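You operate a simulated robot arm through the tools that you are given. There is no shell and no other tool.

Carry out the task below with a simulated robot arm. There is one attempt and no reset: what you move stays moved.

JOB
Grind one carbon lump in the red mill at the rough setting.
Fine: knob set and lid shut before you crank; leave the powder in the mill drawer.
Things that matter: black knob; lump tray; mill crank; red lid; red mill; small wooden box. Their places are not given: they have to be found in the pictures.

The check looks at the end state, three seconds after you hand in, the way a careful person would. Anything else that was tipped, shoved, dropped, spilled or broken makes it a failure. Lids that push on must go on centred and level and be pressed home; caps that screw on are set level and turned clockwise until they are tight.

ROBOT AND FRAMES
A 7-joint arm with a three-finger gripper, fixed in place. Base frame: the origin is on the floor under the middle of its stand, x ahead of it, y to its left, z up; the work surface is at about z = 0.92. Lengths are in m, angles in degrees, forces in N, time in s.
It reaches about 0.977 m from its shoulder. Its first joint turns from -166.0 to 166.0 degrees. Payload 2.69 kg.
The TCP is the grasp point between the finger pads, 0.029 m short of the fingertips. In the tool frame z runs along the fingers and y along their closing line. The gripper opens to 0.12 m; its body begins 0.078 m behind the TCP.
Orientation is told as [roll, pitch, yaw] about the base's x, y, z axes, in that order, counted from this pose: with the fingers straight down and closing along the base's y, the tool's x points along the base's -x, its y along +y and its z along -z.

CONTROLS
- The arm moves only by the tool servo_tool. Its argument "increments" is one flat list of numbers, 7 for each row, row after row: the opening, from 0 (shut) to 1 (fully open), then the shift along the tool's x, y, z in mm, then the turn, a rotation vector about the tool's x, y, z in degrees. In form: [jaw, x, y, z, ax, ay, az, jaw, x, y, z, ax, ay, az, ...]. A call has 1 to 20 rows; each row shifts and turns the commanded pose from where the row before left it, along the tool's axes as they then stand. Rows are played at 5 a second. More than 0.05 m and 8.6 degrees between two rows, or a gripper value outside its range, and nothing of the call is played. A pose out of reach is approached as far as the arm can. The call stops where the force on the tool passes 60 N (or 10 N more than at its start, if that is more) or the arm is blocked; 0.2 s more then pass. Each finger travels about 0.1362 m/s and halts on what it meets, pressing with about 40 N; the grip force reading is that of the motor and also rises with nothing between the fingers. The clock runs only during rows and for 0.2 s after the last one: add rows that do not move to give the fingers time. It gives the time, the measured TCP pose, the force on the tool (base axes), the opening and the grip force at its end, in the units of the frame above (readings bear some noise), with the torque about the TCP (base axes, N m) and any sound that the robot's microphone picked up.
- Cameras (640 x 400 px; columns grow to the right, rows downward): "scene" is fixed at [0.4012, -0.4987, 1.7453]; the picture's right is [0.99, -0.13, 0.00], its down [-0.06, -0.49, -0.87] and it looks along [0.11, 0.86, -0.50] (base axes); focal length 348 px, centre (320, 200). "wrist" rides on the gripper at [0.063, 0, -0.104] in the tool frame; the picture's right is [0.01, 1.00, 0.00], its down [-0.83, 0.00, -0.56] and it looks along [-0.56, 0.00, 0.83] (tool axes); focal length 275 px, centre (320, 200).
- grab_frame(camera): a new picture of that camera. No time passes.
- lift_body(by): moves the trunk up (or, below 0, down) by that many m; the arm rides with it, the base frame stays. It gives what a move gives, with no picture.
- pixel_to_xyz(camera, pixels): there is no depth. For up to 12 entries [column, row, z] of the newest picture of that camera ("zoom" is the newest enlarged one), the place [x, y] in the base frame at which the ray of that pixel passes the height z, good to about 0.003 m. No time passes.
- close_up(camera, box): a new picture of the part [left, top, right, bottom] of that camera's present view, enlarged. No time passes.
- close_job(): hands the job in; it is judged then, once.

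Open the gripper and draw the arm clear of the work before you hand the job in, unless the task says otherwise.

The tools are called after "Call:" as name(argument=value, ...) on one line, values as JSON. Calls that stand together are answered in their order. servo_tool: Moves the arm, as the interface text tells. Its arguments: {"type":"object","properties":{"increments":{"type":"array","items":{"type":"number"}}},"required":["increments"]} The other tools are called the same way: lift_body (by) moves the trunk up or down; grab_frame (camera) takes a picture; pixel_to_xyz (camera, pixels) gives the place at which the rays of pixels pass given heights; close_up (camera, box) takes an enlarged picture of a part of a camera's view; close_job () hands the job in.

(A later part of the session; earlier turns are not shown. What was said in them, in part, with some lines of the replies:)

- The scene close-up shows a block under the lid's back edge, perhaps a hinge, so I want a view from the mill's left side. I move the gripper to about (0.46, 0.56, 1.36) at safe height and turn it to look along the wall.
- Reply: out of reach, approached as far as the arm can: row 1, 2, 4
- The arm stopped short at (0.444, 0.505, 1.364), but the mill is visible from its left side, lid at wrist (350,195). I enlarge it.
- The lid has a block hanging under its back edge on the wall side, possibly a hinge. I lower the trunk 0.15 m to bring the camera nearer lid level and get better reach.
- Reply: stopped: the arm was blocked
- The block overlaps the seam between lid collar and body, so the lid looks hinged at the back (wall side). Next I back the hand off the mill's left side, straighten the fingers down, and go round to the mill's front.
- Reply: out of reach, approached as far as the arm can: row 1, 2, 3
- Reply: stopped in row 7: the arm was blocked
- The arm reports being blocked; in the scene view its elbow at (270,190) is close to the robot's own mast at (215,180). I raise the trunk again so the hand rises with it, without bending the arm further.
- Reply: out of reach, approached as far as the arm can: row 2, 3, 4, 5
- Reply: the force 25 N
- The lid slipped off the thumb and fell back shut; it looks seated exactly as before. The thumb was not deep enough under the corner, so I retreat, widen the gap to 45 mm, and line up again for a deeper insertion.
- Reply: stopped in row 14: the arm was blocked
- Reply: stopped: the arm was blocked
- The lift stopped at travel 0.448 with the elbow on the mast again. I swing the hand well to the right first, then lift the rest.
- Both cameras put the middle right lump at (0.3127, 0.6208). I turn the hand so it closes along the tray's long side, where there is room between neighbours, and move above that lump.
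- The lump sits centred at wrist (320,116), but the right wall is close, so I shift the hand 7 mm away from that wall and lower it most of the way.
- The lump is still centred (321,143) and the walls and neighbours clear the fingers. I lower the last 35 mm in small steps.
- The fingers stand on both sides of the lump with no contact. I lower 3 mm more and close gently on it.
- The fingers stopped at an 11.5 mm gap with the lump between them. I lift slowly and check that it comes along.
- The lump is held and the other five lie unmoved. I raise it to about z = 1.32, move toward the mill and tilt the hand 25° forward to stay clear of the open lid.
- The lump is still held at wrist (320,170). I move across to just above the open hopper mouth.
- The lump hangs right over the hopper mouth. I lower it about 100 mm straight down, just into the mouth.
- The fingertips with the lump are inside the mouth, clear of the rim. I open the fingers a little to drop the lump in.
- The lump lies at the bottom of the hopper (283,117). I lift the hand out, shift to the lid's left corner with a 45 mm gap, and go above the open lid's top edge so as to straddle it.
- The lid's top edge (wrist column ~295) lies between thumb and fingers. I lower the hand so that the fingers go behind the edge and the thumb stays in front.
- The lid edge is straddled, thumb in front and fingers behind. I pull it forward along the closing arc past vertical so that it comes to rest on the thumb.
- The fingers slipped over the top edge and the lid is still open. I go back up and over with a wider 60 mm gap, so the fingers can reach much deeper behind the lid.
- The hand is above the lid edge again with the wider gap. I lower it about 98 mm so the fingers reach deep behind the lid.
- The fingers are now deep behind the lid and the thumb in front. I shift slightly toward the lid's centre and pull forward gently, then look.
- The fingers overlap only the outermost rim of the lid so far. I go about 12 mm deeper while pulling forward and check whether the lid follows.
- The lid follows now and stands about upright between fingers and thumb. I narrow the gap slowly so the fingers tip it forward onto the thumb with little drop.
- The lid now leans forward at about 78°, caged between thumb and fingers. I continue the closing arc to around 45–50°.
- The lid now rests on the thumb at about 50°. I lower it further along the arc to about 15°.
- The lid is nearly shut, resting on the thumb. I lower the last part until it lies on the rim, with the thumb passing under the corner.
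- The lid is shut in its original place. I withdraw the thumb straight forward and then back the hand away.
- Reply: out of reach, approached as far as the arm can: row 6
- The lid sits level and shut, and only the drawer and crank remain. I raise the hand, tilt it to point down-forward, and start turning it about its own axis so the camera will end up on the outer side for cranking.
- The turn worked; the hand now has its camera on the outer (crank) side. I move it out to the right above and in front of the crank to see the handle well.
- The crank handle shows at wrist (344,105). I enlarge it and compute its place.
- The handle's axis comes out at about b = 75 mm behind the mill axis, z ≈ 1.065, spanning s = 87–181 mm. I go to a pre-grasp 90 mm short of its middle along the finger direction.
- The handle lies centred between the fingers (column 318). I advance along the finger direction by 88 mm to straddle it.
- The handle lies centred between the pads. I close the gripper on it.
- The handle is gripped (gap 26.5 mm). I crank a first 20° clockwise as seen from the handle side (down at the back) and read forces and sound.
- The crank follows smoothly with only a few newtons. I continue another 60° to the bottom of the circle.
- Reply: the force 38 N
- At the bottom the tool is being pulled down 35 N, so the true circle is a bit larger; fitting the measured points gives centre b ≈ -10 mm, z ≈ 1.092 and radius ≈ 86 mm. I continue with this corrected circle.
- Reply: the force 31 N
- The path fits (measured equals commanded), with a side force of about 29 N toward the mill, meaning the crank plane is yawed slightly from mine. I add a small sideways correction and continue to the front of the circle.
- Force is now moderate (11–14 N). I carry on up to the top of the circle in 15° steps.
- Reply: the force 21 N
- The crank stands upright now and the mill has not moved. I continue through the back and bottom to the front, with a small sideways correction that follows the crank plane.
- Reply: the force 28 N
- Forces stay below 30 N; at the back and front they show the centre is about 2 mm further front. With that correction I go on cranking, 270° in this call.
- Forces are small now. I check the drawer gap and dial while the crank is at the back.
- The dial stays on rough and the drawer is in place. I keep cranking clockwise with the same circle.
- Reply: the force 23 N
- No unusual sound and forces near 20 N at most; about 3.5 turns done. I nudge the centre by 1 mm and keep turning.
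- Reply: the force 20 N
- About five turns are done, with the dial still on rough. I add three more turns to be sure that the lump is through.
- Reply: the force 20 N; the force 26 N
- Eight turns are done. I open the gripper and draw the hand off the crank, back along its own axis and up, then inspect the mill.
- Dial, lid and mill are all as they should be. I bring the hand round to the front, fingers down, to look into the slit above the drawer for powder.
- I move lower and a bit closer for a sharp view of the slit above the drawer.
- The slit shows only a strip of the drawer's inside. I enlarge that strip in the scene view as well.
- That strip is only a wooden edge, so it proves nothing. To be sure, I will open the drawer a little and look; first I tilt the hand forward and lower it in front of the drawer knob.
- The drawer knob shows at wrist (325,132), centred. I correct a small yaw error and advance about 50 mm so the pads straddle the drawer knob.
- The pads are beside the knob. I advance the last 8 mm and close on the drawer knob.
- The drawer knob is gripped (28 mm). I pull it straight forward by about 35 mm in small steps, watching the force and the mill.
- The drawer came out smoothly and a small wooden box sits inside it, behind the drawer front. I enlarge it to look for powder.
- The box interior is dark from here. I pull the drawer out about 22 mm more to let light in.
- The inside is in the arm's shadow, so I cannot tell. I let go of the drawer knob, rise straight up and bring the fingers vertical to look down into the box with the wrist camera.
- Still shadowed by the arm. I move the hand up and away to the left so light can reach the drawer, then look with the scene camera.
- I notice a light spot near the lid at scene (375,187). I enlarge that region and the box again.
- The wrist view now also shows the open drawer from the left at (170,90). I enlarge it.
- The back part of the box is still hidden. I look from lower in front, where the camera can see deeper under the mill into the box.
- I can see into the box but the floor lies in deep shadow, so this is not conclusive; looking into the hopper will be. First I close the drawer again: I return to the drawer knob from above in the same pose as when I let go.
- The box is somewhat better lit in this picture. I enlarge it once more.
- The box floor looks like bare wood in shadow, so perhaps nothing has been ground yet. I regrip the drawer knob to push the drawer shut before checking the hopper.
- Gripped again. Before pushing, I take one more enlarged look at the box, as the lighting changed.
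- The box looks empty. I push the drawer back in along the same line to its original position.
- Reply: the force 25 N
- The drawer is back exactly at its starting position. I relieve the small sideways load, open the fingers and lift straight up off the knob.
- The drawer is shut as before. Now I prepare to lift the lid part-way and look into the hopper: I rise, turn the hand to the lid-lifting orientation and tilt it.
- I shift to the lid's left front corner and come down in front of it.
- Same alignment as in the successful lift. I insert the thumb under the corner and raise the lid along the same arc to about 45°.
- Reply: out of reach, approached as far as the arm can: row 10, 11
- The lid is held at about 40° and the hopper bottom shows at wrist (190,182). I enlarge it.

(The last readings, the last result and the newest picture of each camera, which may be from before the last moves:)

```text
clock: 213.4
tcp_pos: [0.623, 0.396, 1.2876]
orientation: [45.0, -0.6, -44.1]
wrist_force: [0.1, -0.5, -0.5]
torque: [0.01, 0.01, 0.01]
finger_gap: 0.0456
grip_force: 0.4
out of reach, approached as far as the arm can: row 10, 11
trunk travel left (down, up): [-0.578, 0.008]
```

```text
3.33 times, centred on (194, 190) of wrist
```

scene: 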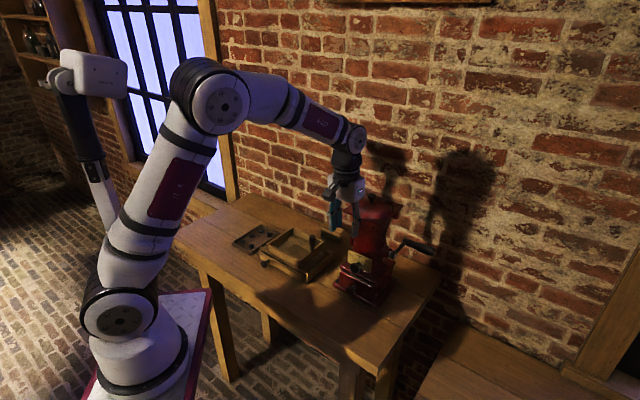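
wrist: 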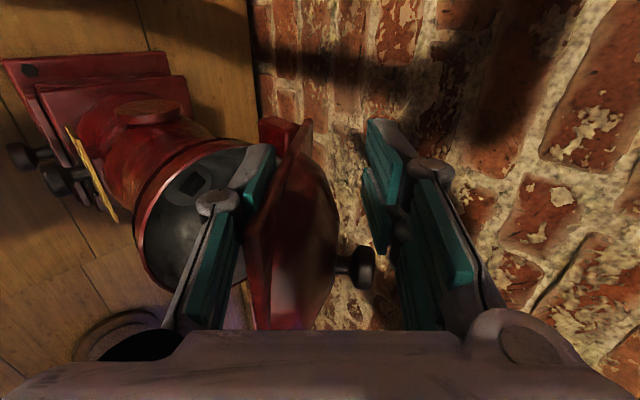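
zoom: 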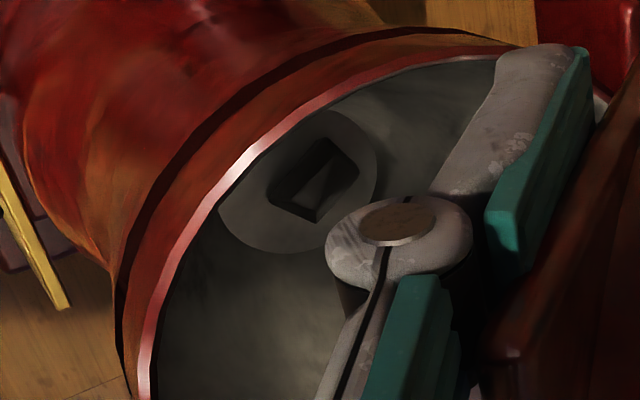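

The lump is still lying on the hopper's bottom plate, so the clockwise turns did not grind it. I shift the thumb safely under the lid again and lower the lid back shut along the same arc.

Call:
servo_tool(increments=[0.375, -3.5, 0, 0, 0, 0, 0, 0.375, -3.2, 0, 0, 0, 0, 0, 0.375, 0, -4.6, -3.9, -2.33, 0, 0, 0.375, 0, -4.4, -4.07, -2.33, 0, 0, 0.375, 0, -4.3, -4.25, -2.33, 0, 0, 0.375, 0, 0, 0, 0, 0, 0])

Call:
grab_frame(camera="wrist")

Call:
close_up(camera="scene", box=[310, 150, 438, 230])

```text
clock: 214.8
tcp_pos: [0.6173, 0.3792, 1.2836]
orientation: [50.6, -0.7, -43.9]
wrist_force: [-0.3, -0.2, 0.0]
torque: [0.0, 0.02, -0.01]
finger_gap: 0.0453
grip_force: 0.5
trunk travel left (down, up): [-0.578, 0.008]
```

```text
taken
```

wrist: 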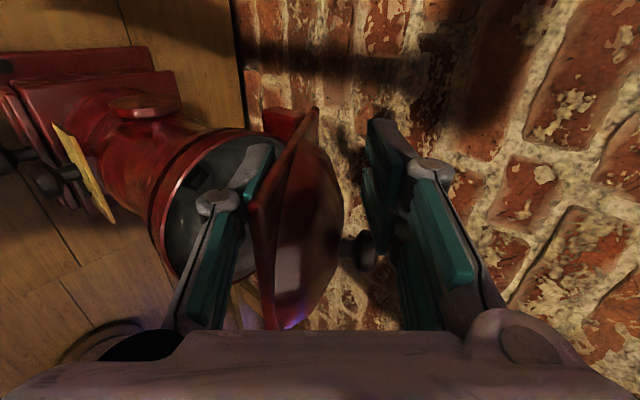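

```text
5.00 times, centred on (374, 190) of scene
```

zoom: 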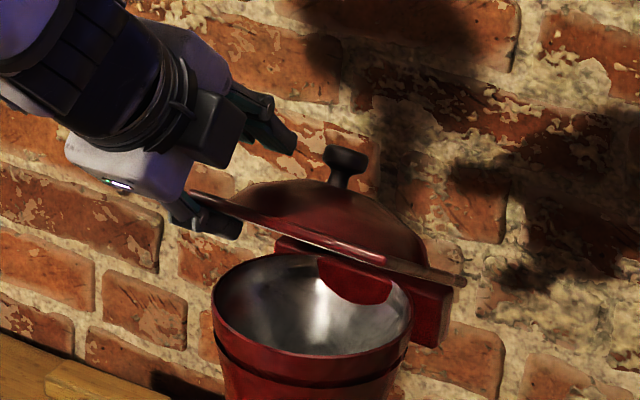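

Good contact. I lower the lid the rest of the way and then withdraw the thumb.

Call:
servo_tool(increments=[0.375, 0, -8.4, -2.0, -2.35, 0, 0, 0.375, 0, -8.3, -2.4, -2.35, 0, 0, 0.375, 0, -8.2, -2.7, -2.35, 0, 0, 0.375, 0, -8.1, -3.05, -2.35, 0, 0, 0.375, 0, -7.36, 0.41, -2, 0, 0, 0.375, 0, -7.37, 0.16, -2, 0, 0, 0.375, 0, -7.37, -0.1, -2, 0, 0, 0.375, 0, -7.36, -0.35, -2, 0, 0, 0.375, 0, -7.34, -0.62, -2, 0, 0, 0.375, 0, -1, -0.5, 0, 0, 0, 0.375, 0, 0, 0, 0, 0, 0])

Call:
servo_tool(increments=[0.375, 0, -3.7, -11.65, 0, 0, 0, 0.375, 0, -3.7, -11.65, 0, 0, 0, 0.375, 0, -3.7, -11.65, 0, 0, 0, 0.375, 0, -3.7, -11.65, 0, 0, 0, 0.375, 0, -1, -20, 0, 0, 0, 0.375, 0, 0, 0, 0, 0, 0])

Call:
close_up(camera="scene", box=[320, 185, 448, 265])

Call:
grab_frame(camera="wrist")

```text
clock: 217.2
tcp_pos: [0.589, 0.3492, 1.231]
orientation: [71.3, -0.6, -44.0]
wrist_force: [-5.1, -1.3, 0.8]
torque: [0.0, 0.14, 0.05]
finger_gap: 0.0512
grip_force: 0.8
out of reach, approached as far as the arm can: row 1
trunk travel left (down, up): [-0.578, 0.008]
```

```text
clock: 218.6
tcp_pos: [0.5423, 0.2998, 1.2378]
orientation: [71.4, -0.6, -44.0]
wrist_force: [0.2, 0.2, 0.4]
torque: [0.01, 0.01, 0.0]
finger_gap: 0.0451
grip_force: 0.1
trunk travel left (down, up): [-0.578, 0.008]
```

```text
5.00 times, centred on (384, 225) of scene
```

zoom: 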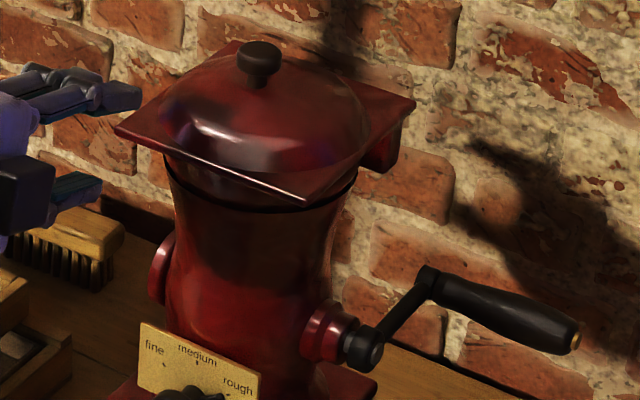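

```text
taken
```

wrist: 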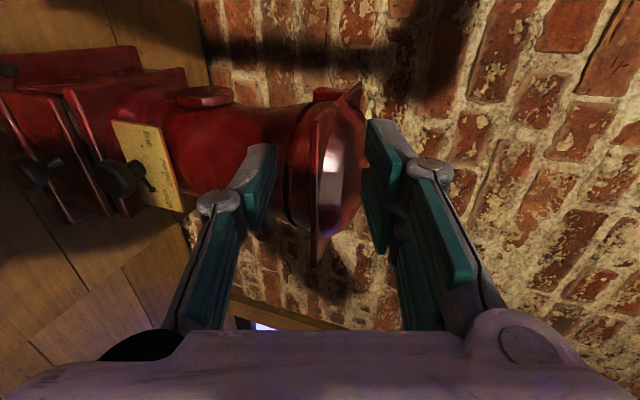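

The lid is shut and in place again. Now I go back to the crank to try the other direction: I raise the hand, tilt and turn it as before.

Call:
servo_tool(increments=[0.42, 0, 43.9, -16, 0, 0, 0, 0.42, 0, 43.9, -16, 0, 0, 0, 0.42, 0, 43.9, -16, 0, 0, 0, 0.42, 0, 0, 0, 7.28, 0, 0, 0.42, 0, 0, 0, 7.28, 0, 0, 0.42, 0, 0, 0, 7.28, 0, 0, 0.42, 0, 0, 0, 7.28, 0, 0, 0.42, 0, 0, 0, 7.28, 0, 0, 0.42, 0, 0, 0, 0, 0, -8.2, 0.42, 0, 0, 0, 0, 0, -8.2, 0.42, 0, 0, 0, 0, 0, -8.2, 0.42, 0, 0, 0, 0, 0, -8.2, 0.42, 0, 0, 0, 0, 0, -8.2, 0.42, 0, 0, 0, 0, 0, -8.2, 0.42, 0, 0, 0, 0, 0, -8.2, 0.42, 0, 0, 0, 0, 0, -8.2, 0.42, 0, 0, 0, 0, 0, -8.2, 0.42, 0, 0, 0, 0, 0, -8.2, 0.42, 0, 0, 0, 0, 0, -8.0])

Call:
servo_tool(increments=[0.42, 0, 0, 0, 0, 0, -8.2, 0.42, 0, 0, 0, 0, 0, -8.2, 0.42, 0, 0, 0, 0, 0, -8.2, 0.42, 0, 0, 0, 0, 0, -8.2, 0.42, 0, 0, 0, 0, 0, -8.2, 0.42, 0, 0, 0, 0, 0, -8.2, 0.42, 0, 0, 0, 0, 0, -8.2, 0.42, 0, 0, 0, 0, 0, -8.2, 0.42, 0, 0, 0, 0, 0, -8.2, 0.42, 0, 0, 0, 0, 0, -8.2, 0.42, 0, 0, 0, 0, 0, -8.0, 0.42, 0, 0, 0, 0, 0, 0])

```text
clock: 222.6
tcp_pos: [0.5384, 0.2986, 1.3774]
orientation: [-0.8, -35.0, 46.6]
wrist_force: [-0.5, 0.0, 0.7]
torque: [0.0, 0.0, 0.01]
finger_gap: 0.0504
grip_force: 0.1
trunk travel left (down, up): [-0.578, 0.008]
```

```text
clock: 225.2
tcp_pos: [0.5389, 0.2991, 1.3782]
orientation: [-34.9, 0.8, 136.0]
wrist_force: [-0.7, 0.0, -0.5]
torque: [0.01, -0.01, 0.02]
finger_gap: 0.0501
grip_force: 0.1
trunk travel left (down, up): [-0.578, 0.008]
```

The hand is in the cranking orientation again. I move out over the front right and to the pre-grasp of the handle, now at about z = 1.088.

Call:
servo_tool(increments=[0.42, 37.2, -2.9, 15.9, 0, 0, 0, 0.42, 37.2, -2.9, 15.9, 0, 0, 0, 0.42, 37.2, -2.9, 15.9, 0, 0, 0, 0.42, 37.2, -2.9, 15.9, 0, 0, 0, 0.42, 37.2, -2.9, 15.9, 0, 0, 0, 0.42, 37.2, -2.9, 15.9, 0, 0, 0, 0.42, -6.2, 3.8, 33.8, 0, 0, 0, 0.42, -6.2, 3.8, 33.8, 0, 0, 0, 0.42, -6.2, 3.8, 33.8, 0, 0, 0, 0.42, -6.2, 3.8, 33.8, 0, 0, 0, 0.42, -6.2, 3.8, 33.8, 0, 0, 0, 0.42, 0, 0, 0, 0, 0, 0])

Call:
grab_frame(camera="wrist")

```text
clock: 227.8
tcp_pos: [0.782, 0.2722, 1.1623]
orientation: [-35.0, 0.5, 135.8]
wrist_force: [-0.2, 0.2, -0.1]
torque: [-0.01, 0.0, 0.01]
finger_gap: 0.0504
grip_force: 0.0
trunk travel left (down, up): [-0.578, 0.008]
```

```text
taken
```

wrist: 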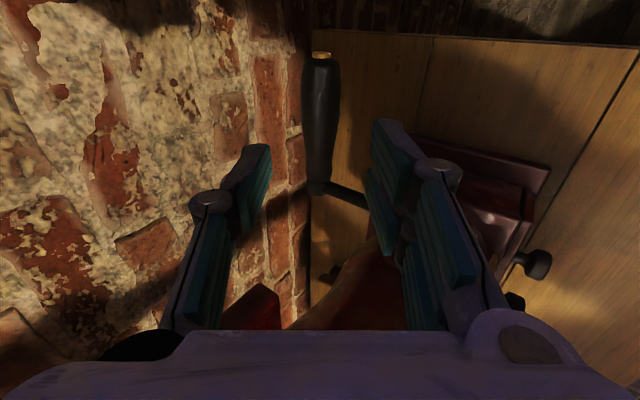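

The handle is centred again (column 320). I advance 88 mm and close on it.

Call:
servo_tool(increments=[0.42, 0, 0, 25, 0, 0, 0, 0.42, 0, 0, 25, 0, 0, 0, 0.42, 0, 0, 20, 0, 0, 0, 0.42, 0, 0, 10, 0, 0, 0, 0.42, 0, 0, 8, 0, 0, 0, 0.42, 0, 0, 0, 0, 0, 0, 0.3, 0, 0, 0, 0, 0, 0, 0.15, 0, 0, 0, 0, 0, 0, 0.1, 0, 0, 0, 0, 0, 0, 0.1, 0, 0, 0, 0, 0, 0, 0.1, 0, 0, 0, 0, 0, 0])

Call:
grab_frame(camera="wrist")

```text
clock: 230.2
tcp_pos: [0.8179, 0.3074, 1.091]
orientation: [-35.0, 0.6, 135.9]
wrist_force: [-1.1, -0.8, -1.2]
torque: [0.7, 0.69, -1.02]
finger_gap: 0.0269
grip_force: 45.1
trunk travel left (down, up): [-0.578, 0.008]
```

```text
taken
```

wrist: 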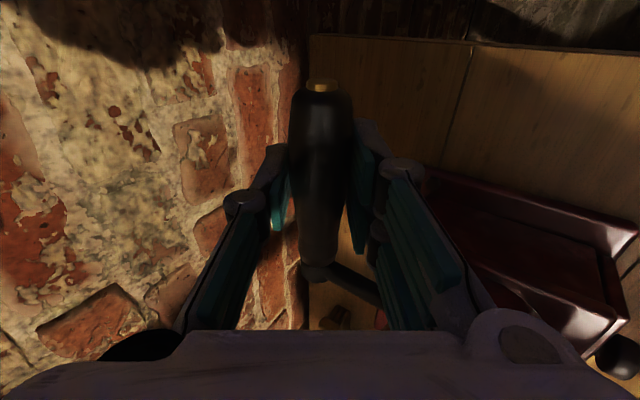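

Gripped with no load. I now crank counter-clockwise (up at the back, forward over the top), a quarter turn first, listening for sound.

Call:
servo_tool(increments=[0.1, -0.09, -10.34, -19.85, 0, 0, 0, 0.1, -0.27, -4.85, -21.84, 0, 0, 0, 0.1, -0.44, 0.96, -22.36, 0, 0, 0, 0.1, -0.57, 6.72, -21.34, 0, 0, 0, 0.1, -0.66, 12.02, -18.87, 0, 0, 0, 0.1, -0.71, 16.49, -15.12, 0, 0, 0])

Call:
servo_tool(increments=[0.1, -0.71, 19.85, -10.34, 0, 0, 0, 0.1, -0.66, 21.84, -4.85, 0, 0, 0, 0.1, -0.57, 22.36, 0.96, 0, 0, 0, 0.1, -0.44, 21.34, 6.72, 0, 0, 0, 0.1, -0.27, 18.87, 12.02, 0, 0, 0, 0.1, -0.09, 15.12, 16.49, 0, 0, 0])

Call:
servo_tool(increments=[0.1, 0.09, 10.34, 19.85, 0, 0, 0, 0.1, 0.27, 4.85, 21.84, 0, 0, 0, 0.1, 0.44, -0.96, 22.36, 0, 0, 0, 0.1, 0.57, -6.72, 21.34, 0, 0, 0, 0.1, 0.66, -12.02, 18.87, 0, 0, 0, 0.1, 0.71, -16.49, 15.12, 0, 0, 0])

Call:
servo_tool(increments=[0.1, 0.71, -19.85, 10.34, 0, 0, 0, 0.1, 0.66, -21.84, 4.85, 0, 0, 0, 0.1, 0.57, -22.36, -0.96, 0, 0, 0, 0.1, 0.44, -21.34, -6.72, 0, 0, 0, 0.1, 0.27, -18.87, -12.02, 0, 0, 0, 0.1, 0.09, -15.12, -16.49, 0, 0, 0])

Call:
grab_frame(camera="scene")

```text
clock: 231.6
tcp_pos: [0.7556, 0.2456, 1.1761]
orientation: [-35.1, 0.7, 135.8]
wrist_force: [7.6, -9.0, -1.5]
torque: [0.17, 0.22, -1.06]
finger_gap: 0.0268
grip_force: 45.2
trunk travel left (down, up): [-0.578, 0.008]
```

```text
clock: 233.0
tcp_pos: [0.698, 0.1869, 1.0901]
orientation: [-35.1, 0.6, 135.8]
wrist_force: [25.1, -9.4, 0.6]
torque: [0.52, 0.39, -0.89]
finger_gap: 0.0268
grip_force: 44.9
trunk travel left (down, up): [-0.578, 0.008]
```

```text
clock: 234.4
tcp_pos: [0.7574, 0.2466, 1.0069]
orientation: [-35.2, 0.5, 136.0]
wrist_force: [8.3, -10.0, 22.2]
torque: [0.58, 0.44, -1.02]
finger_gap: 0.027
grip_force: 44.5
trunk travel left (down, up): [-0.578, 0.008]
```

```text
clock: 235.8
tcp_pos: [0.8178, 0.3076, 1.0904]
orientation: [-35.0, 0.6, 136.0]
wrist_force: [2.6, -4.7, -2.8]
torque: [0.56, 0.57, -1.06]
finger_gap: 0.027
grip_force: 44.5
trunk travel left (down, up): [-0.578, 0.008]
```

```text
taken
```

scene: 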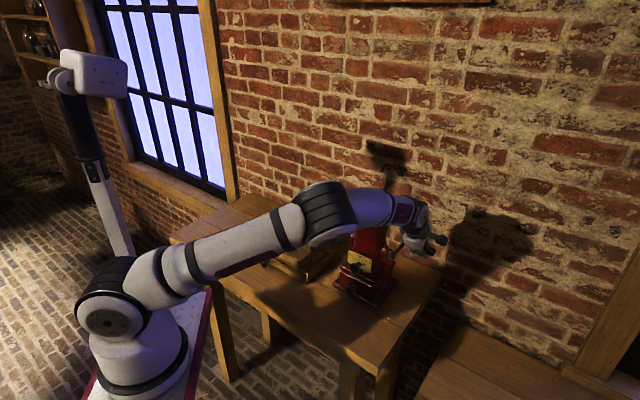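

One counter-clockwise turn, again without any reported sound. I keep on counter-clockwise for several turns (with tiny centre corrections) and will then check the hopper again.

Call:
servo_tool(increments=[0.1, 0.4, -11.3, -20.3, 0, 0, 0, 0.1, -0.13, -4.85, -21.84, 0, 0, 0, 0.1, -0.22, 0.96, -22.36, 0, 0, 0, 0.1, -0.28, 6.72, -21.34, 0, 0, 0, 0.1, -0.33, 12.02, -18.87, 0, 0, 0, 0.1, -0.35, 16.49, -15.12, 0, 0, 0, 0.1, -0.35, 19.85, -10.34, 0, 0, 0, 0.1, -0.33, 21.84, -4.85, 0, 0, 0, 0.1, -0.28, 22.36, 0.96, 0, 0, 0, 0.1, -0.22, 21.34, 6.72, 0, 0, 0, 0.1, -0.13, 18.87, 12.02, 0, 0, 0, 0.1, -0.04, 15.12, 16.49, 0, 0, 0, 0.1, 0.04, 10.34, 19.85, 0, 0, 0, 0.1, 0.13, 4.85, 21.84, 0, 0, 0, 0.1, 0.22, -0.96, 22.36, 0, 0, 0, 0.1, 0.28, -6.72, 21.34, 0, 0, 0, 0.1, 0.33, -12.02, 18.87, 0, 0, 0, 0.1, 0.35, -16.49, 15.12, 0, 0, 0])

Call:
servo_tool(increments=[0.1, 0.35, -19.85, 10.34, 0, 0, 0, 0.1, 0.33, -21.84, 4.85, 0, 0, 0, 0.1, 0.28, -22.36, -0.96, 0, 0, 0, 0.1, 0.22, -21.34, -6.72, 0, 0, 0, 0.1, 0.13, -18.87, -12.02, 0, 0, 0, 0.1, 0.04, -15.12, -16.49, 0, 0, 0, 0.1, -0.04, -10.34, -19.85, 0, 0, 0, 0.1, -0.13, -4.85, -21.84, 0, 0, 0, 0.1, -0.22, 0.96, -22.36, 0, 0, 0, 0.1, -0.28, 6.72, -21.34, 0, 0, 0, 0.1, -0.33, 12.02, -18.87, 0, 0, 0, 0.1, -0.35, 16.49, -15.12, 0, 0, 0, 0.1, -0.35, 19.85, -10.34, 0, 0, 0, 0.1, -0.33, 21.84, -4.85, 0, 0, 0, 0.1, -0.28, 22.36, 0.96, 0, 0, 0, 0.1, -0.22, 21.34, 6.72, 0, 0, 0, 0.1, -0.13, 18.87, 12.02, 0, 0, 0, 0.1, -0.04, 15.12, 16.49, 0, 0, 0])

Call:
servo_tool(increments=[0.1, 0.04, 10.34, 19.85, 0, 0, 0, 0.1, 0.13, 4.85, 21.84, 0, 0, 0, 0.1, 0.22, -0.96, 22.36, 0, 0, 0, 0.1, 0.28, -6.72, 21.34, 0, 0, 0, 0.1, 0.33, -12.02, 18.87, 0, 0, 0, 0.1, 0.35, -16.49, 15.12, 0, 0, 0, 0.1, 0.35, -19.85, 10.34, 0, 0, 0, 0.1, 0.33, -21.84, 4.85, 0, 0, 0, 0.1, 0.28, -22.36, -0.96, 0, 0, 0, 0.1, 0.22, -21.34, -6.72, 0, 0, 0, 0.1, 0.13, -18.87, -12.02, 0, 0, 0, 0.1, 0.04, -15.12, -16.49, 0, 0, 0, 0.1, -0.04, -10.34, -19.85, 0, 0, 0, 0.1, -0.13, -4.85, -21.84, 0, 0, 0, 0.1, -0.22, 0.96, -22.36, 0, 0, 0, 0.1, -0.28, 6.72, -21.34, 0, 0, 0, 0.1, -0.33, 12.02, -18.87, 0, 0, 0, 0.1, -0.35, 16.49, -15.12, 0, 0, 0])

Call:
servo_tool(increments=[0.1, -0.35, 19.85, -10.34, 0, 0, 0, 0.1, -0.33, 21.84, -4.85, 0, 0, 0, 0.1, -0.28, 22.36, 0.96, 0, 0, 0, 0.1, -0.22, 21.34, 6.72, 0, 0, 0, 0.1, -0.13, 18.87, 12.02, 0, 0, 0, 0.1, -0.04, 15.12, 16.49, 0, 0, 0, 0.1, 0.04, 10.34, 19.85, 0, 0, 0, 0.1, 0.13, 4.85, 21.84, 0, 0, 0, 0.1, 0.22, -0.96, 22.36, 0, 0, 0, 0.1, 0.28, -6.72, 21.34, 0, 0, 0, 0.1, 0.33, -12.02, 18.87, 0, 0, 0, 0.1, 0.35, -16.49, 15.12, 0, 0, 0, 0.1, 0.35, -19.85, 10.34, 0, 0, 0, 0.1, 0.33, -21.84, 4.85, 0, 0, 0, 0.1, 0.28, -22.36, -0.96, 0, 0, 0, 0.1, 0.22, -21.34, -6.72, 0, 0, 0, 0.1, 0.13, -18.87, -12.02, 0, 0, 0, 0.1, 0.04, -15.12, -16.49, 0, 0, 0])

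Call:
close_up(camera="scene", box=[320, 190, 448, 310])

```text
clock: 239.6
tcp_pos: [0.7581, 0.2474, 1.006]
orientation: [-35.0, 0.6, 136.0]
wrist_force: [-18.4, 17.4, 7.6]
torque: [0.61, 0.58, -0.89]
finger_gap: 0.0269
grip_force: 44.8
trunk travel left (down, up): [-0.578, 0.008]
```

```text
clock: 243.4
tcp_pos: [0.6983, 0.1865, 1.0904]
orientation: [-35.0, 0.6, 136.0]
wrist_force: [-8.7, 13.8, -1.4]
torque: [0.67, 0.7, -0.61]
finger_gap: 0.0267
grip_force: 45.1
trunk travel left (down, up): [-0.578, 0.008]
```

```text
clock: 247.2
tcp_pos: [0.7586, 0.2458, 1.1751]
orientation: [-35.0, 0.6, 136.0]
wrist_force: [-9.2, 7.5, -11.9]
torque: [0.03, 0.18, -1.42]
finger_gap: 0.027
grip_force: 44.8
trunk travel left (down, up): [-0.578, 0.008]
```

```text
clock: 251.0
tcp_pos: [0.8192, 0.3069, 1.0918]
orientation: [-34.9, 0.6, 135.9]
wrist_force: [-19.6, 3.6, 0.5]
torque: [0.38, 0.45, -1.31]
finger_gap: 0.0267
grip_force: 44.9
trunk travel left (down, up): [-0.578, 0.008]
```

```text
3.33 times, centred on (384, 250) of scene
```

zoom: 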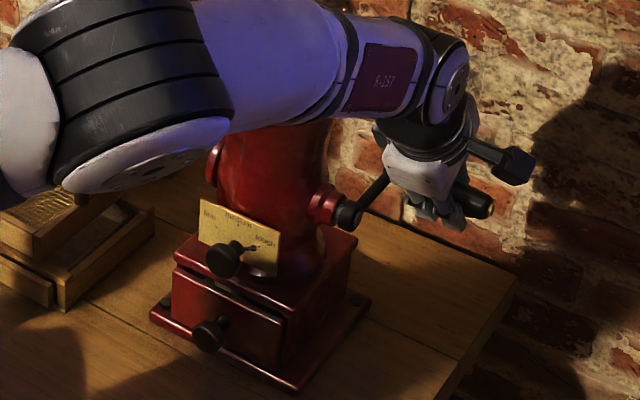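

Four counter-clockwise turns so far. I do six more with the same pattern.

Call:
servo_tool(increments=[0.1, -0.04, -10.34, -19.85, 0, 0, 0, 0.1, -0.13, -4.85, -21.84, 0, 0, 0, 0.1, -0.22, 0.96, -22.36, 0, 0, 0, 0.1, -0.28, 6.72, -21.34, 0, 0, 0, 0.1, -0.33, 12.02, -18.87, 0, 0, 0, 0.1, -0.35, 16.49, -15.12, 0, 0, 0, 0.1, -0.35, 19.85, -10.34, 0, 0, 0, 0.1, -0.33, 21.84, -4.85, 0, 0, 0, 0.1, -0.28, 22.36, 0.96, 0, 0, 0, 0.1, -0.22, 21.34, 6.72, 0, 0, 0, 0.1, -0.13, 18.87, 12.02, 0, 0, 0, 0.1, -0.04, 15.12, 16.49, 0, 0, 0, 0.1, 0.04, 10.34, 19.85, 0, 0, 0, 0.1, 0.13, 4.85, 21.84, 0, 0, 0, 0.1, 0.22, -0.96, 22.36, 0, 0, 0, 0.1, 0.28, -6.72, 21.34, 0, 0, 0, 0.1, 0.33, -12.02, 18.87, 0, 0, 0, 0.1, 0.35, -16.49, 15.12, 0, 0, 0])

Call:
servo_tool(increments=[0.1, 0.35, -19.85, 10.34, 0, 0, 0, 0.1, 0.33, -21.84, 4.85, 0, 0, 0, 0.1, 0.28, -22.36, -0.96, 0, 0, 0, 0.1, 0.22, -21.34, -6.72, 0, 0, 0, 0.1, 0.13, -18.87, -12.02, 0, 0, 0, 0.1, 0.04, -15.12, -16.49, 0, 0, 0, 0.1, -0.04, -10.34, -19.85, 0, 0, 0, 0.1, -0.13, -4.85, -21.84, 0, 0, 0, 0.1, -0.22, 0.96, -22.36, 0, 0, 0, 0.1, -0.28, 6.72, -21.34, 0, 0, 0, 0.1, -0.33, 12.02, -18.87, 0, 0, 0, 0.1, -0.35, 16.49, -15.12, 0, 0, 0, 0.1, -0.35, 19.85, -10.34, 0, 0, 0, 0.1, -0.33, 21.84, -4.85, 0, 0, 0, 0.1, -0.28, 22.36, 0.96, 0, 0, 0, 0.1, -0.22, 21.34, 6.72, 0, 0, 0, 0.1, -0.13, 18.87, 12.02, 0, 0, 0, 0.1, -0.04, 15.12, 16.49, 0, 0, 0])

Call:
servo_tool(increments=[0.1, 0.04, 10.34, 19.85, 0, 0, 0, 0.1, 0.13, 4.85, 21.84, 0, 0, 0, 0.1, 0.22, -0.96, 22.36, 0, 0, 0, 0.1, 0.28, -6.72, 21.34, 0, 0, 0, 0.1, 0.33, -12.02, 18.87, 0, 0, 0, 0.1, 0.35, -16.49, 15.12, 0, 0, 0, 0.1, 0.35, -19.85, 10.34, 0, 0, 0, 0.1, 0.33, -21.84, 4.85, 0, 0, 0, 0.1, 0.28, -22.36, -0.96, 0, 0, 0, 0.1, 0.22, -21.34, -6.72, 0, 0, 0, 0.1, 0.13, -18.87, -12.02, 0, 0, 0, 0.1, 0.04, -15.12, -16.49, 0, 0, 0, 0.1, -0.04, -10.34, -19.85, 0, 0, 0, 0.1, -0.13, -4.85, -21.84, 0, 0, 0, 0.1, -0.22, 0.96, -22.36, 0, 0, 0, 0.1, -0.28, 6.72, -21.34, 0, 0, 0, 0.1, -0.33, 12.02, -18.87, 0, 0, 0, 0.1, -0.35, 16.49, -15.12, 0, 0, 0])

Call:
servo_tool(increments=[0.1, -0.35, 19.85, -10.34, 0, 0, 0, 0.1, -0.33, 21.84, -4.85, 0, 0, 0, 0.1, -0.28, 22.36, 0.96, 0, 0, 0, 0.1, -0.22, 21.34, 6.72, 0, 0, 0, 0.1, -0.13, 18.87, 12.02, 0, 0, 0, 0.1, -0.04, 15.12, 16.49, 0, 0, 0, 0.1, 0.04, 10.34, 19.85, 0, 0, 0, 0.1, 0.13, 4.85, 21.84, 0, 0, 0, 0.1, 0.22, -0.96, 22.36, 0, 0, 0, 0.1, 0.28, -6.72, 21.34, 0, 0, 0, 0.1, 0.33, -12.02, 18.87, 0, 0, 0, 0.1, 0.35, -16.49, 15.12, 0, 0, 0, 0.1, 0.35, -19.85, 10.34, 0, 0, 0, 0.1, 0.33, -21.84, 4.85, 0, 0, 0, 0.1, 0.28, -22.36, -0.96, 0, 0, 0, 0.1, 0.22, -21.34, -6.72, 0, 0, 0, 0.1, 0.13, -18.87, -12.02, 0, 0, 0, 0.1, 0.04, -15.12, -16.49, 0, 0, 0])

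Call:
servo_tool(increments=[0.1, -0.04, -10.34, -19.85, 0, 0, 0, 0.1, -0.13, -4.85, -21.84, 0, 0, 0, 0.1, -0.22, 0.96, -22.36, 0, 0, 0, 0.1, -0.28, 6.72, -21.34, 0, 0, 0, 0.1, -0.33, 12.02, -18.87, 0, 0, 0, 0.1, -0.35, 16.49, -15.12, 0, 0, 0, 0.1, -0.35, 19.85, -10.34, 0, 0, 0, 0.1, -0.33, 21.84, -4.85, 0, 0, 0, 0.1, -0.28, 22.36, 0.96, 0, 0, 0, 0.1, -0.22, 21.34, 6.72, 0, 0, 0, 0.1, -0.13, 18.87, 12.02, 0, 0, 0, 0.1, -0.04, 15.12, 16.49, 0, 0, 0, 0.1, 0.04, 10.34, 19.85, 0, 0, 0, 0.1, 0.13, 4.85, 21.84, 0, 0, 0, 0.1, 0.22, -0.96, 22.36, 0, 0, 0, 0.1, 0.28, -6.72, 21.34, 0, 0, 0, 0.1, 0.33, -12.02, 18.87, 0, 0, 0, 0.1, 0.35, -16.49, 15.12, 0, 0, 0])

Call:
servo_tool(increments=[0.1, 0.35, -19.85, 10.34, 0, 0, 0, 0.1, 0.33, -21.84, 4.85, 0, 0, 0, 0.1, 0.28, -22.36, -0.96, 0, 0, 0, 0.1, 0.22, -21.34, -6.72, 0, 0, 0, 0.1, 0.13, -18.87, -12.02, 0, 0, 0, 0.1, 0.04, -15.12, -16.49, 0, 0, 0, 0.1, -0.04, -10.34, -19.85, 0, 0, 0, 0.1, -0.13, -4.85, -21.84, 0, 0, 0, 0.1, -0.22, 0.96, -22.36, 0, 0, 0, 0.1, -0.28, 6.72, -21.34, 0, 0, 0, 0.1, -0.33, 12.02, -18.87, 0, 0, 0, 0.1, -0.35, 16.49, -15.12, 0, 0, 0, 0.1, -0.35, 19.85, -10.34, 0, 0, 0, 0.1, -0.33, 21.84, -4.85, 0, 0, 0, 0.1, -0.28, 22.36, 0.96, 0, 0, 0, 0.1, -0.22, 21.34, 6.72, 0, 0, 0, 0.1, -0.13, 18.87, 12.02, 0, 0, 0, 0.1, -0.04, 15.12, 16.49, 0, 0, 0])

Call:
servo_tool(increments=[0.1, 0.04, 10.34, 19.85, 0, 0, 0, 0.1, 0.13, 4.85, 21.84, 0, 0, 0, 0.1, 0.22, -0.96, 22.36, 0, 0, 0, 0.1, 0.28, -6.72, 21.34, 0, 0, 0, 0.1, 0.33, -12.02, 18.87, 0, 0, 0, 0.1, 0.35, -16.49, 15.12, 0, 0, 0, 0.1, 0.35, -19.85, 10.34, 0, 0, 0, 0.1, 0.33, -21.84, 4.85, 0, 0, 0, 0.1, 0.28, -22.36, -0.96, 0, 0, 0, 0.1, 0.22, -21.34, -6.72, 0, 0, 0, 0.1, 0.13, -18.87, -12.02, 0, 0, 0, 0.1, 0.04, -15.12, -16.49, 0, 0, 0, 0.1, -0.04, -10.34, -19.85, 0, 0, 0, 0.1, -0.13, -4.85, -21.84, 0, 0, 0, 0.1, -0.22, 0.96, -22.36, 0, 0, 0, 0.1, -0.28, 6.72, -21.34, 0, 0, 0, 0.1, -0.33, 12.02, -18.87, 0, 0, 0, 0.1, -0.35, 16.49, -15.12, 0, 0, 0])

Call:
servo_tool(increments=[0.1, -0.35, 19.85, -10.34, 0, 0, 0, 0.1, -0.33, 21.84, -4.85, 0, 0, 0, 0.1, -0.28, 22.36, 0.96, 0, 0, 0, 0.1, -0.22, 21.34, 6.72, 0, 0, 0, 0.1, -0.13, 18.87, 12.02, 0, 0, 0, 0.1, -0.04, 15.12, 16.49, 0, 0, 0, 0.1, 0.04, 10.34, 19.85, 0, 0, 0, 0.1, 0.13, 4.85, 21.84, 0, 0, 0, 0.1, 0.22, -0.96, 22.36, 0, 0, 0, 0.1, 0.28, -6.72, 21.34, 0, 0, 0, 0.1, 0.33, -12.02, 18.87, 0, 0, 0, 0.1, 0.35, -16.49, 15.12, 0, 0, 0, 0.1, 0.35, -19.85, 10.34, 0, 0, 0, 0.1, 0.33, -21.84, 4.85, 0, 0, 0, 0.1, 0.28, -22.36, -0.96, 0, 0, 0, 0.1, 0.22, -21.34, -6.72, 0, 0, 0, 0.1, 0.13, -18.87, -12.02, 0, 0, 0, 0.1, 0.04, -15.12, -16.49, 0, 0, 0])

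Call:
close_up(camera="scene", box=[320, 190, 448, 310])

```text
clock: 254.8
tcp_pos: [0.7599, 0.248, 1.0061]
orientation: [-35.0, 0.6, 136.1]
wrist_force: [-13.6, 16.0, 0.3]
torque: [0.8, 0.73, -0.81]
finger_gap: 0.027
grip_force: 45.5
trunk travel left (down, up): [-0.578, 0.008]
```

```text
clock: 258.6
tcp_pos: [0.6984, 0.1859, 1.0903]
orientation: [-35.0, 0.6, 136.0]
wrist_force: [-11.3, 9.6, -1.6]
torque: [0.72, 0.72, -0.59]
finger_gap: 0.0269
grip_force: 44.9
trunk travel left (down, up): [-0.578, 0.008]
```

```text
clock: 262.4
tcp_pos: [0.7589, 0.2473, 1.1779]
orientation: [-34.8, 0.7, 135.9]
wrist_force: [-5.6, 4.4, -12.1]
torque: [0.28, 0.37, -1.27]
finger_gap: 0.0267
grip_force: 45.1
trunk travel left (down, up): [-0.578, 0.008]
```

```text
clock: 266.2
tcp_pos: [0.8187, 0.3066, 1.0912]
orientation: [-35.0, 0.5, 136.0]
wrist_force: [-18.5, 5.7, 0.1]
torque: [0.35, 0.4, -1.34]
finger_gap: 0.0268
grip_force: 45.3
trunk travel left (down, up): [-0.578, 0.008]
```

```text
clock: 270.0
tcp_pos: [0.7594, 0.2484, 1.0048]
orientation: [-35.1, 0.5, 136.0]
wrist_force: [-9.3, 10.7, 8.4]
torque: [0.92, 0.83, -0.69]
finger_gap: 0.0269
grip_force: 44.6
trunk travel left (down, up): [-0.578, 0.008]
```

```text
clock: 273.8
tcp_pos: [0.6988, 0.1869, 1.0899]
orientation: [-35.0, 0.6, 136.0]
wrist_force: [-9.4, 5.1, -2.3]
torque: [0.69, 0.71, -0.63]
finger_gap: 0.0269
grip_force: 44.7
trunk travel left (down, up): [-0.578, 0.008]
```

```text
clock: 277.6
tcp_pos: [0.7584, 0.2461, 1.1763]
orientation: [-35.0, 0.8, 135.9]
wrist_force: [-5.5, 2.7, -12.8]
torque: [0.32, 0.48, -1.22]
finger_gap: 0.0271
grip_force: 45.2
trunk travel left (down, up): [-0.578, 0.008]
```

```text
clock: 281.4
tcp_pos: [0.8183, 0.3064, 1.0917]
orientation: [-34.8, 0.6, 135.8]
wrist_force: [-20.5, -4.0, -0.9]
torque: [0.29, 0.43, -1.35]
finger_gap: 0.0269
grip_force: 45.3
trunk travel left (down, up): [-0.578, 0.008]
```

```text
3.33 times, centred on (384, 250) of scene
```

zoom: 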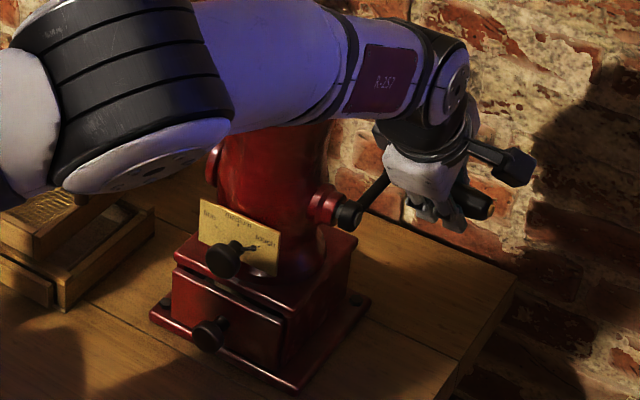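

Ten counter-clockwise turns are done. I let go of the handle, withdraw, and bring the hand round to the front to check the hopper again.

Call:
servo_tool(increments=[0.25, 0, 0, 0, 0, 0, 0, 0.42, 0, 0, 0, 0, 0, 0, 0.42, 0, 0, 0, 0, 0, 0, 0.42, 0, 0, -20, 0, 0, 0, 0.42, 0, 0, -40, 0, 0, 0, 0.42, 0, 0, -45, 0, 0, 0, 0.42, 0, 0, -45, 0, 0, 0, 0.42, 10, 20, -40, 0, 0, 0, 0.42, 10, 20, -40, 0, 0, 0, 0.375, 0, 21.3, -39.3, 0, 0, 0, 0.375, 0, 21.3, -39.3, 0, 0, 0, 0.375, 0, 21.3, -39.3, 0, 0, 0, 0.375, -40, 0, 0, 0, 0, 0, 0.375, -40, 0, 0, 0, 0, 0, 0.375, -40, 0, 0, 0, 0, 0, 0.375, -40, 0, 0, 0, 0, 0, 0.375, -40, 0, 0, 0, 0, 0, 0.375, 0, 0, 0, 0, 0, 0])

Call:
servo_tool(increments=[0.375, 0, 0, 0, 0, 0, 8.2, 0.375, 0, 0, 0, 0, 0, 8.2, 0.375, 0, 0, 0, 0, 0, 8.2, 0.375, 0, 0, 0, 0, 0, 8.2, 0.375, 0, 0, 0, 0, 0, 8.2, 0.375, 0, 0, 0, 0, 0, 8.2, 0.375, 0, 0, 0, 0, 0, 8.2, 0.375, 0, 0, 0, 0, 0, 8.2, 0.375, 0, 0, 0, 0, 0, 8.2, 0.375, 0, 0, 0, 0, 0, 8.2, 0.375, 0, 0, 0, 0, 0, 8.0])

Call:
servo_tool(increments=[0.375, 0, 0, 0, 0, 0, 8.2, 0.375, 0, 0, 0, 0, 0, 8.2, 0.375, 0, 0, 0, 0, 0, 8.2, 0.375, 0, 0, 0, 0, 0, 8.2, 0.375, 0, 0, 0, 0, 0, 8.2, 0.375, 0, 0, 0, 0, 0, 8.2, 0.375, 0, 0, 0, 0, 0, 8.2, 0.375, 0, 0, 0, 0, 0, 8.2, 0.375, 0, 0, 0, 0, 0, 8.2, 0.375, 0, 0, 0, 0, 0, 8.2, 0.375, 0, 0, 0, 0, 0, 8.0, 0.375, 0, 0, 0, -7, 0, 0, 0.375, 0, 0, 0, -7, 0, 0, 0.375, 0, 0, 0, -7, 0, 0, 0.375, 0, 0, 0, -7, 0, 0, 0.375, 0, 0, 0, -7, 0, 0, 0.375, 0, 0, 0, 0, 0, 0])

Call:
grab_frame(camera="wrist")

```text
clock: 285.2
tcp_pos: [0.4894, 0.2285, 1.3147]
orientation: [-34.9, 0.6, 136.0]
wrist_force: [0.0, -0.8, -0.2]
torque: [-0.01, 0.01, 0.03]
finger_gap: 0.045
grip_force: 0.1
trunk travel left (down, up): [-0.578, 0.008]
```

```text
clock: 287.6
tcp_pos: [0.4904, 0.2298, 1.3156]
orientation: [-0.6, -35.1, 46.2]
wrist_force: [0.4, -0.6, 0.0]
torque: [0.02, 0.0, 0.03]
finger_gap: 0.0451
grip_force: 0.1
trunk travel left (down, up): [-0.578, 0.008]
```

```text
clock: 291.2
tcp_pos: [0.5085, 0.235, 1.325]
orientation: [69.9, -0.6, -44.1]
wrist_force: [0.8, 0.1, -0.3]
torque: [0.01, 0.01, -0.02]
finger_gap: 0.0449
grip_force: 0.0
out of reach, approached as far as the arm can: row 16
trunk travel left (down, up): [-0.578, 0.008]
```

```text
taken
```

wrist: 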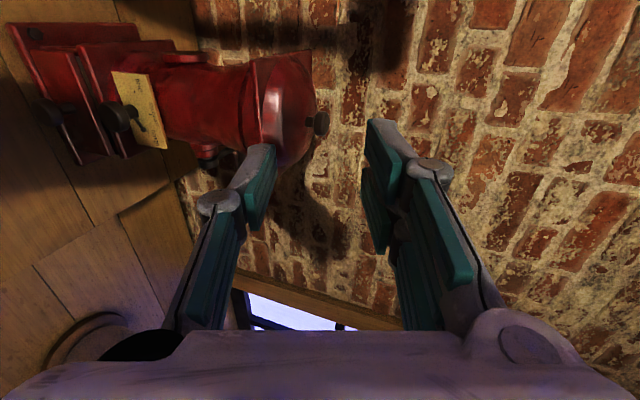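

I line up at the lid's left corner again and insert the thumb.

Call:
servo_tool(increments=[0.375, 13, 8.55, 23.5, 0, 0, 0, 0.375, 13, 8.55, 23.5, 0, 0, 0, 0.375, 0, -29.5, 10.8, 0, 0, 0, 0.375, 0, -29.5, 10.8, 0, 0, 0, 0.375, 0, -29.5, 10.8, 0, 0, 0, 0.375, 0, 4.1, 11.46, 0, 0, 0, 0.375, 0, 4.1, 11.46, 0, 0, 0, 0.375, 0, 4.1, 11.46, 0, 0, 0, 0.375, 0, 0, 0, 0, 0, 0])

Call:
grab_frame(camera="wrist")

```text
clock: 293.2
tcp_pos: [0.5511, 0.3145, 1.2292]
orientation: [70.0, -0.6, -44.0]
wrist_force: [0.6, -0.3, 0.0]
torque: [-0.02, 0.04, -0.02]
finger_gap: 0.0448
grip_force: 0.1
trunk travel left (down, up): [-0.578, 0.008]
```

```text
taken
```

wrist: 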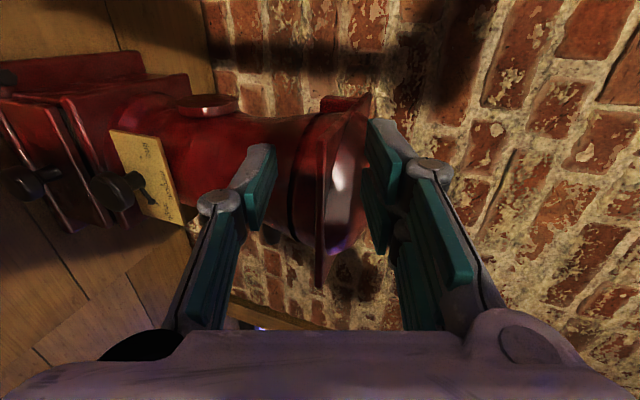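

Aligned as before. I insert the thumb and raise the lid to about 35–40°.

Call:
servo_tool(increments=[0.375, 0, 4.1, 11.6, 0, 0, 0, 0.375, 0, 4.1, 11.6, 0, 0, 0, 0.375, 0, 4.1, 11.6, 0, 0, 0, 0.375, 0, 4.1, 11.6, 0, 0, 0, 0.375, 0, 0, 0, 0, 0, 0])

Call:
servo_tool(increments=[0.375, 0, 7.17, 0.63, 2, 0, 0, 0.375, 0, 7.18, 0.38, 2, 0, 0, 0.375, 0, 7.2, 0.12, 2, 0, 0, 0.375, 0, 7.19, -0.12, 2, 0, 0, 0.375, 0, 7.18, -0.37, 2, 0, 0, 0.375, 0, 8.2, 2.64, 2, 0, 0, 0.375, 0, 8.3, 2.35, 2, 0, 0, 0.375, 0, 8.4, 2.06, 2, 0, 0, 0.375, 0, 8.45, 1.77, 2, 0, 0, 0.375, 0, 8.0, 2.0, 1, 0, 0, 0.375, 0, 0, 0, 0, 0, 0])

Call:
grab_frame(camera="wrist")

Call:
close_up(camera="wrist", box=[140, 120, 268, 220])

Call:
close_up(camera="scene", box=[310, 150, 438, 230])

```text
clock: 294.4
tcp_pos: [0.5853, 0.3496, 1.2287]
orientation: [70.1, -0.6, -44.2]
wrist_force: [0.8, -0.1, 0.0]
torque: [0.02, -0.01, 0.01]
finger_gap: 0.045
grip_force: 0.1
trunk travel left (down, up): [-0.578, 0.008]
```

```text
clock: 296.8
tcp_pos: [0.618, 0.3845, 1.2897]
orientation: [51.0, -0.6, -44.1]
wrist_force: [-0.6, -1.1, 0.0]
torque: [0.02, -0.01, -0.02]
finger_gap: 0.0455
grip_force: 0.3
trunk travel left (down, up): [-0.578, 0.008]
```

```text
taken
```

wrist: 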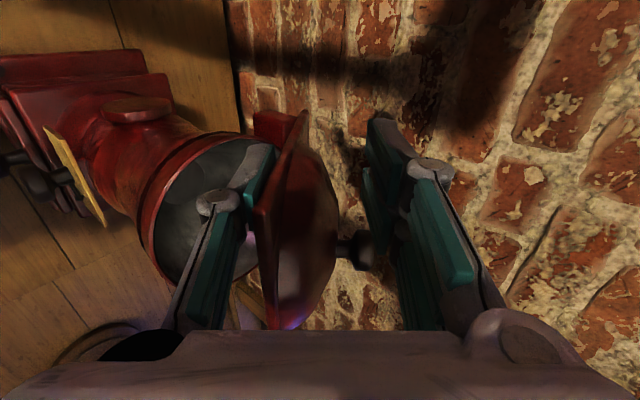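

```text
4.00 times, centred on (204, 170) of wrist
```

zoom: 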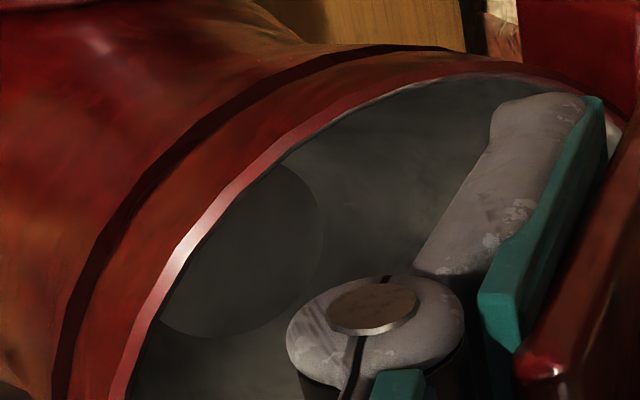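

```text
5.00 times, centred on (374, 190) of scene
```

zoom: 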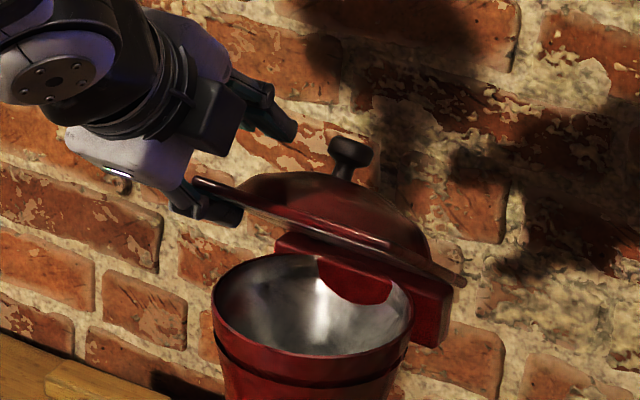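

The hopper's bottom plate is now bare: the lump is gone, so it has been ground. I lower the lid shut along the same arc and withdraw.

Call:
servo_tool(increments=[0.375, 0, -8.2, -1.57, -1.8, 0, 0, 0.375, 0, -8.17, -1.83, -1.8, 0, 0, 0.375, 0, -8.1, -2.1, -1.8, 0, 0, 0.375, 0, -8.04, -2.34, -1.8, 0, 0, 0.375, 0, -7.96, -2.6, -1.8, 0, 0, 0.375, 0, -7.36, 0.1, -2, 0, 0, 0.375, 0, -7.37, -0.2, -2, 0, 0, 0.375, 0, -7.37, -0.5, -2, 0, 0, 0.375, 0, -7.36, -0.75, -2, 0, 0, 0.375, 0, -7.34, -1.0, -2, 0, 0, 0.375, 0, -1, -0.5, 0, 0, 0, 0.375, 0, 0, 0, 0, 0, 0])

Call:
servo_tool(increments=[0.375, 0, -3.7, -11.65, 0, 0, 0, 0.375, 0, -3.7, -11.65, 0, 0, 0, 0.375, 0, -3.7, -11.65, 0, 0, 0, 0.375, 0, -3.7, -11.65, 0, 0, 0, 0.375, 0, -1, -20, 0, 0, 0, 0.375, 0, 0, 0, 0, 0, 0])

Call:
close_up(camera="scene", box=[320, 185, 448, 265])

Call:
grab_frame(camera="scene")

```text
clock: 299.4
tcp_pos: [0.5821, 0.3448, 1.2303]
orientation: [69.9, -0.6, -44.1]
wrist_force: [-0.3, -0.1, -0.2]
torque: [0.03, -0.02, -0.02]
finger_gap: 0.0449
grip_force: 0.0
trunk travel left (down, up): [-0.578, 0.008]
```

```text
clock: 300.8
tcp_pos: [0.5335, 0.2986, 1.2382]
orientation: [70.0, -0.6, -43.9]
wrist_force: [0.1, -0.6, -0.3]
torque: [-0.01, -0.03, 0.02]
finger_gap: 0.0451
grip_force: 0.0
trunk travel left (down, up): [-0.578, 0.008]
```

```text
5.00 times, centred on (384, 225) of scene
```

zoom: 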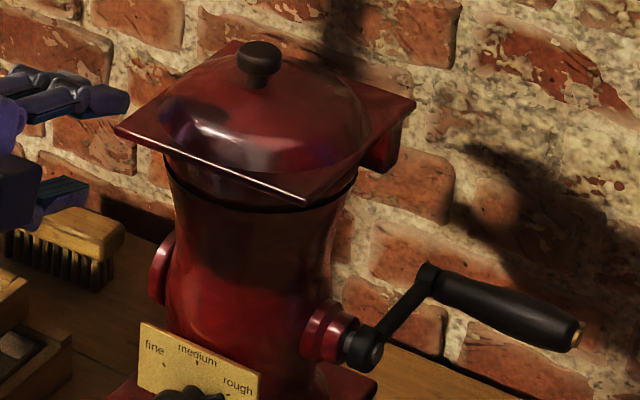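

```text
taken
```

scene: 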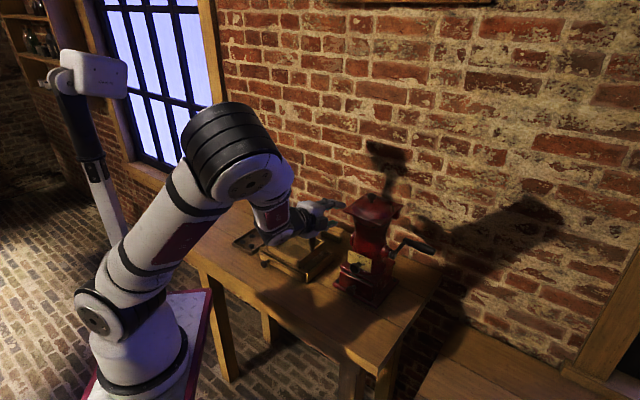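

The lid is shut, level, and in its original place; dial on rough and drawer closed. I open the gripper and draw the arm up and clear of the work.

Call:
servo_tool(increments=[0.5, 0, 43.9, -16, 0, 0, 0, 0.6, 0, 43.9, -16, 0, 0, 0, 0.8, 0, 43.9, -16, 0, 0, 0, 1, 0, 0, 0, 7.8, 0, 0, 1, 0, 0, 0, 7.8, 0, 0, 1, 0, 0, 0, 7.8, 0, 0, 1, 0, 0, 0, 7.8, 0, 0, 1, 0, 0, 0, 7.8, 0, 0, 1, 0, 0, 0, 7.8, 0, 0, 1, 0, 0, 0, 7.8, 0, 0, 1, 0, 0, 0, 7.8, 0, 0, 1, 0, 0, 0, 7.6, 0, 0, 1, 0, -30, -20, 0, 0, 0, 1, 0, -30, -20, 0, 0, 0, 1, 0, -30, -20, 0, 0, 0, 1, 0, 0, 0, 0, 0, 0])

Call:
grab_frame(camera="scene")

Call:
close_up(camera="scene", box=[220, 180, 450, 324])

Call:
close_up(camera="scene", box=[330, 240, 410, 310])

```text
clock: 304.2
tcp_pos: [0.47, 0.2334, 1.4368]
orientation: [0.1, -0.5, -44.1]
wrist_force: [-0.1, 0.2, -0.1]
torque: [0.0, 0.0, 0.02]
finger_gap: 0.12
grip_force: 0.1
trunk travel left (down, up): [-0.578, 0.008]
```

```text
taken
```

scene: 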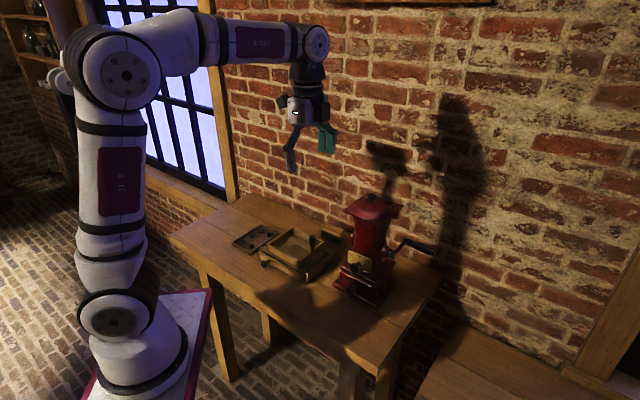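

```text
2.78 times, centred on (335, 252) of scene
```

zoom: 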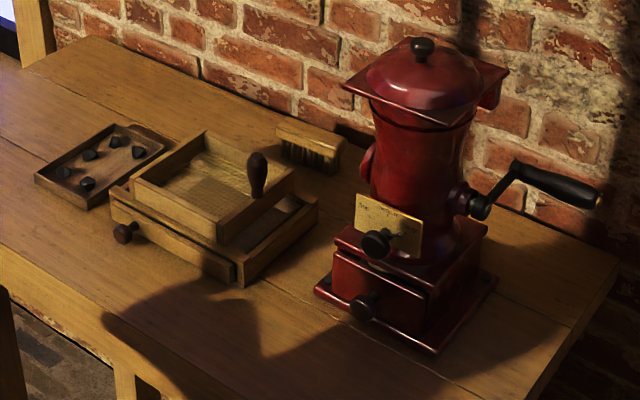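

```text
5.71 times, centred on (370, 275) of scene
```

zoom: 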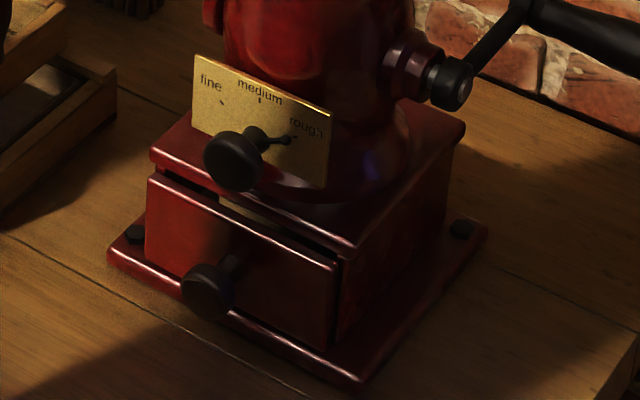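

The final pictures show the lid shut, the dial on rough and the drawer closed. The mill, sieve box and brush stand where they started, five lumps are left in the tray, and the hopper was empty when I last looked. I could not see the powder itself inside the dark drawer box. The gripper is open and the arm is clear, so I hand the job in.

Call:
close_job()

```text
The job is handed in.
```

I handed the job in with the lump ground at the rough setting, but I did not see the powder itself. I opened the drawer only once, before the turns that ground the lump. At that point the wooden box inside looked empty.

- **Grinding:** Eight clockwise turns left the lump untouched. After ten counter-clockwise turns the hopper was empty, and I take that as proof it was ground.
- **End state:** The knob points to rough, the lid is shut and level, and the drawer is closed at its original position. The mill has not moved. Five lumps remain in the tray, the sieve box and brush are where they were, and the arm is clear with the gripper open.
- **Lid:** It slipped off the finger and fell shut once, on the first attempt to open it. I also opened it part-way twice between cranking sessions to look inside, and closed it each time.
- **Order:** The knob was set and the lid was shut every time I cranked.
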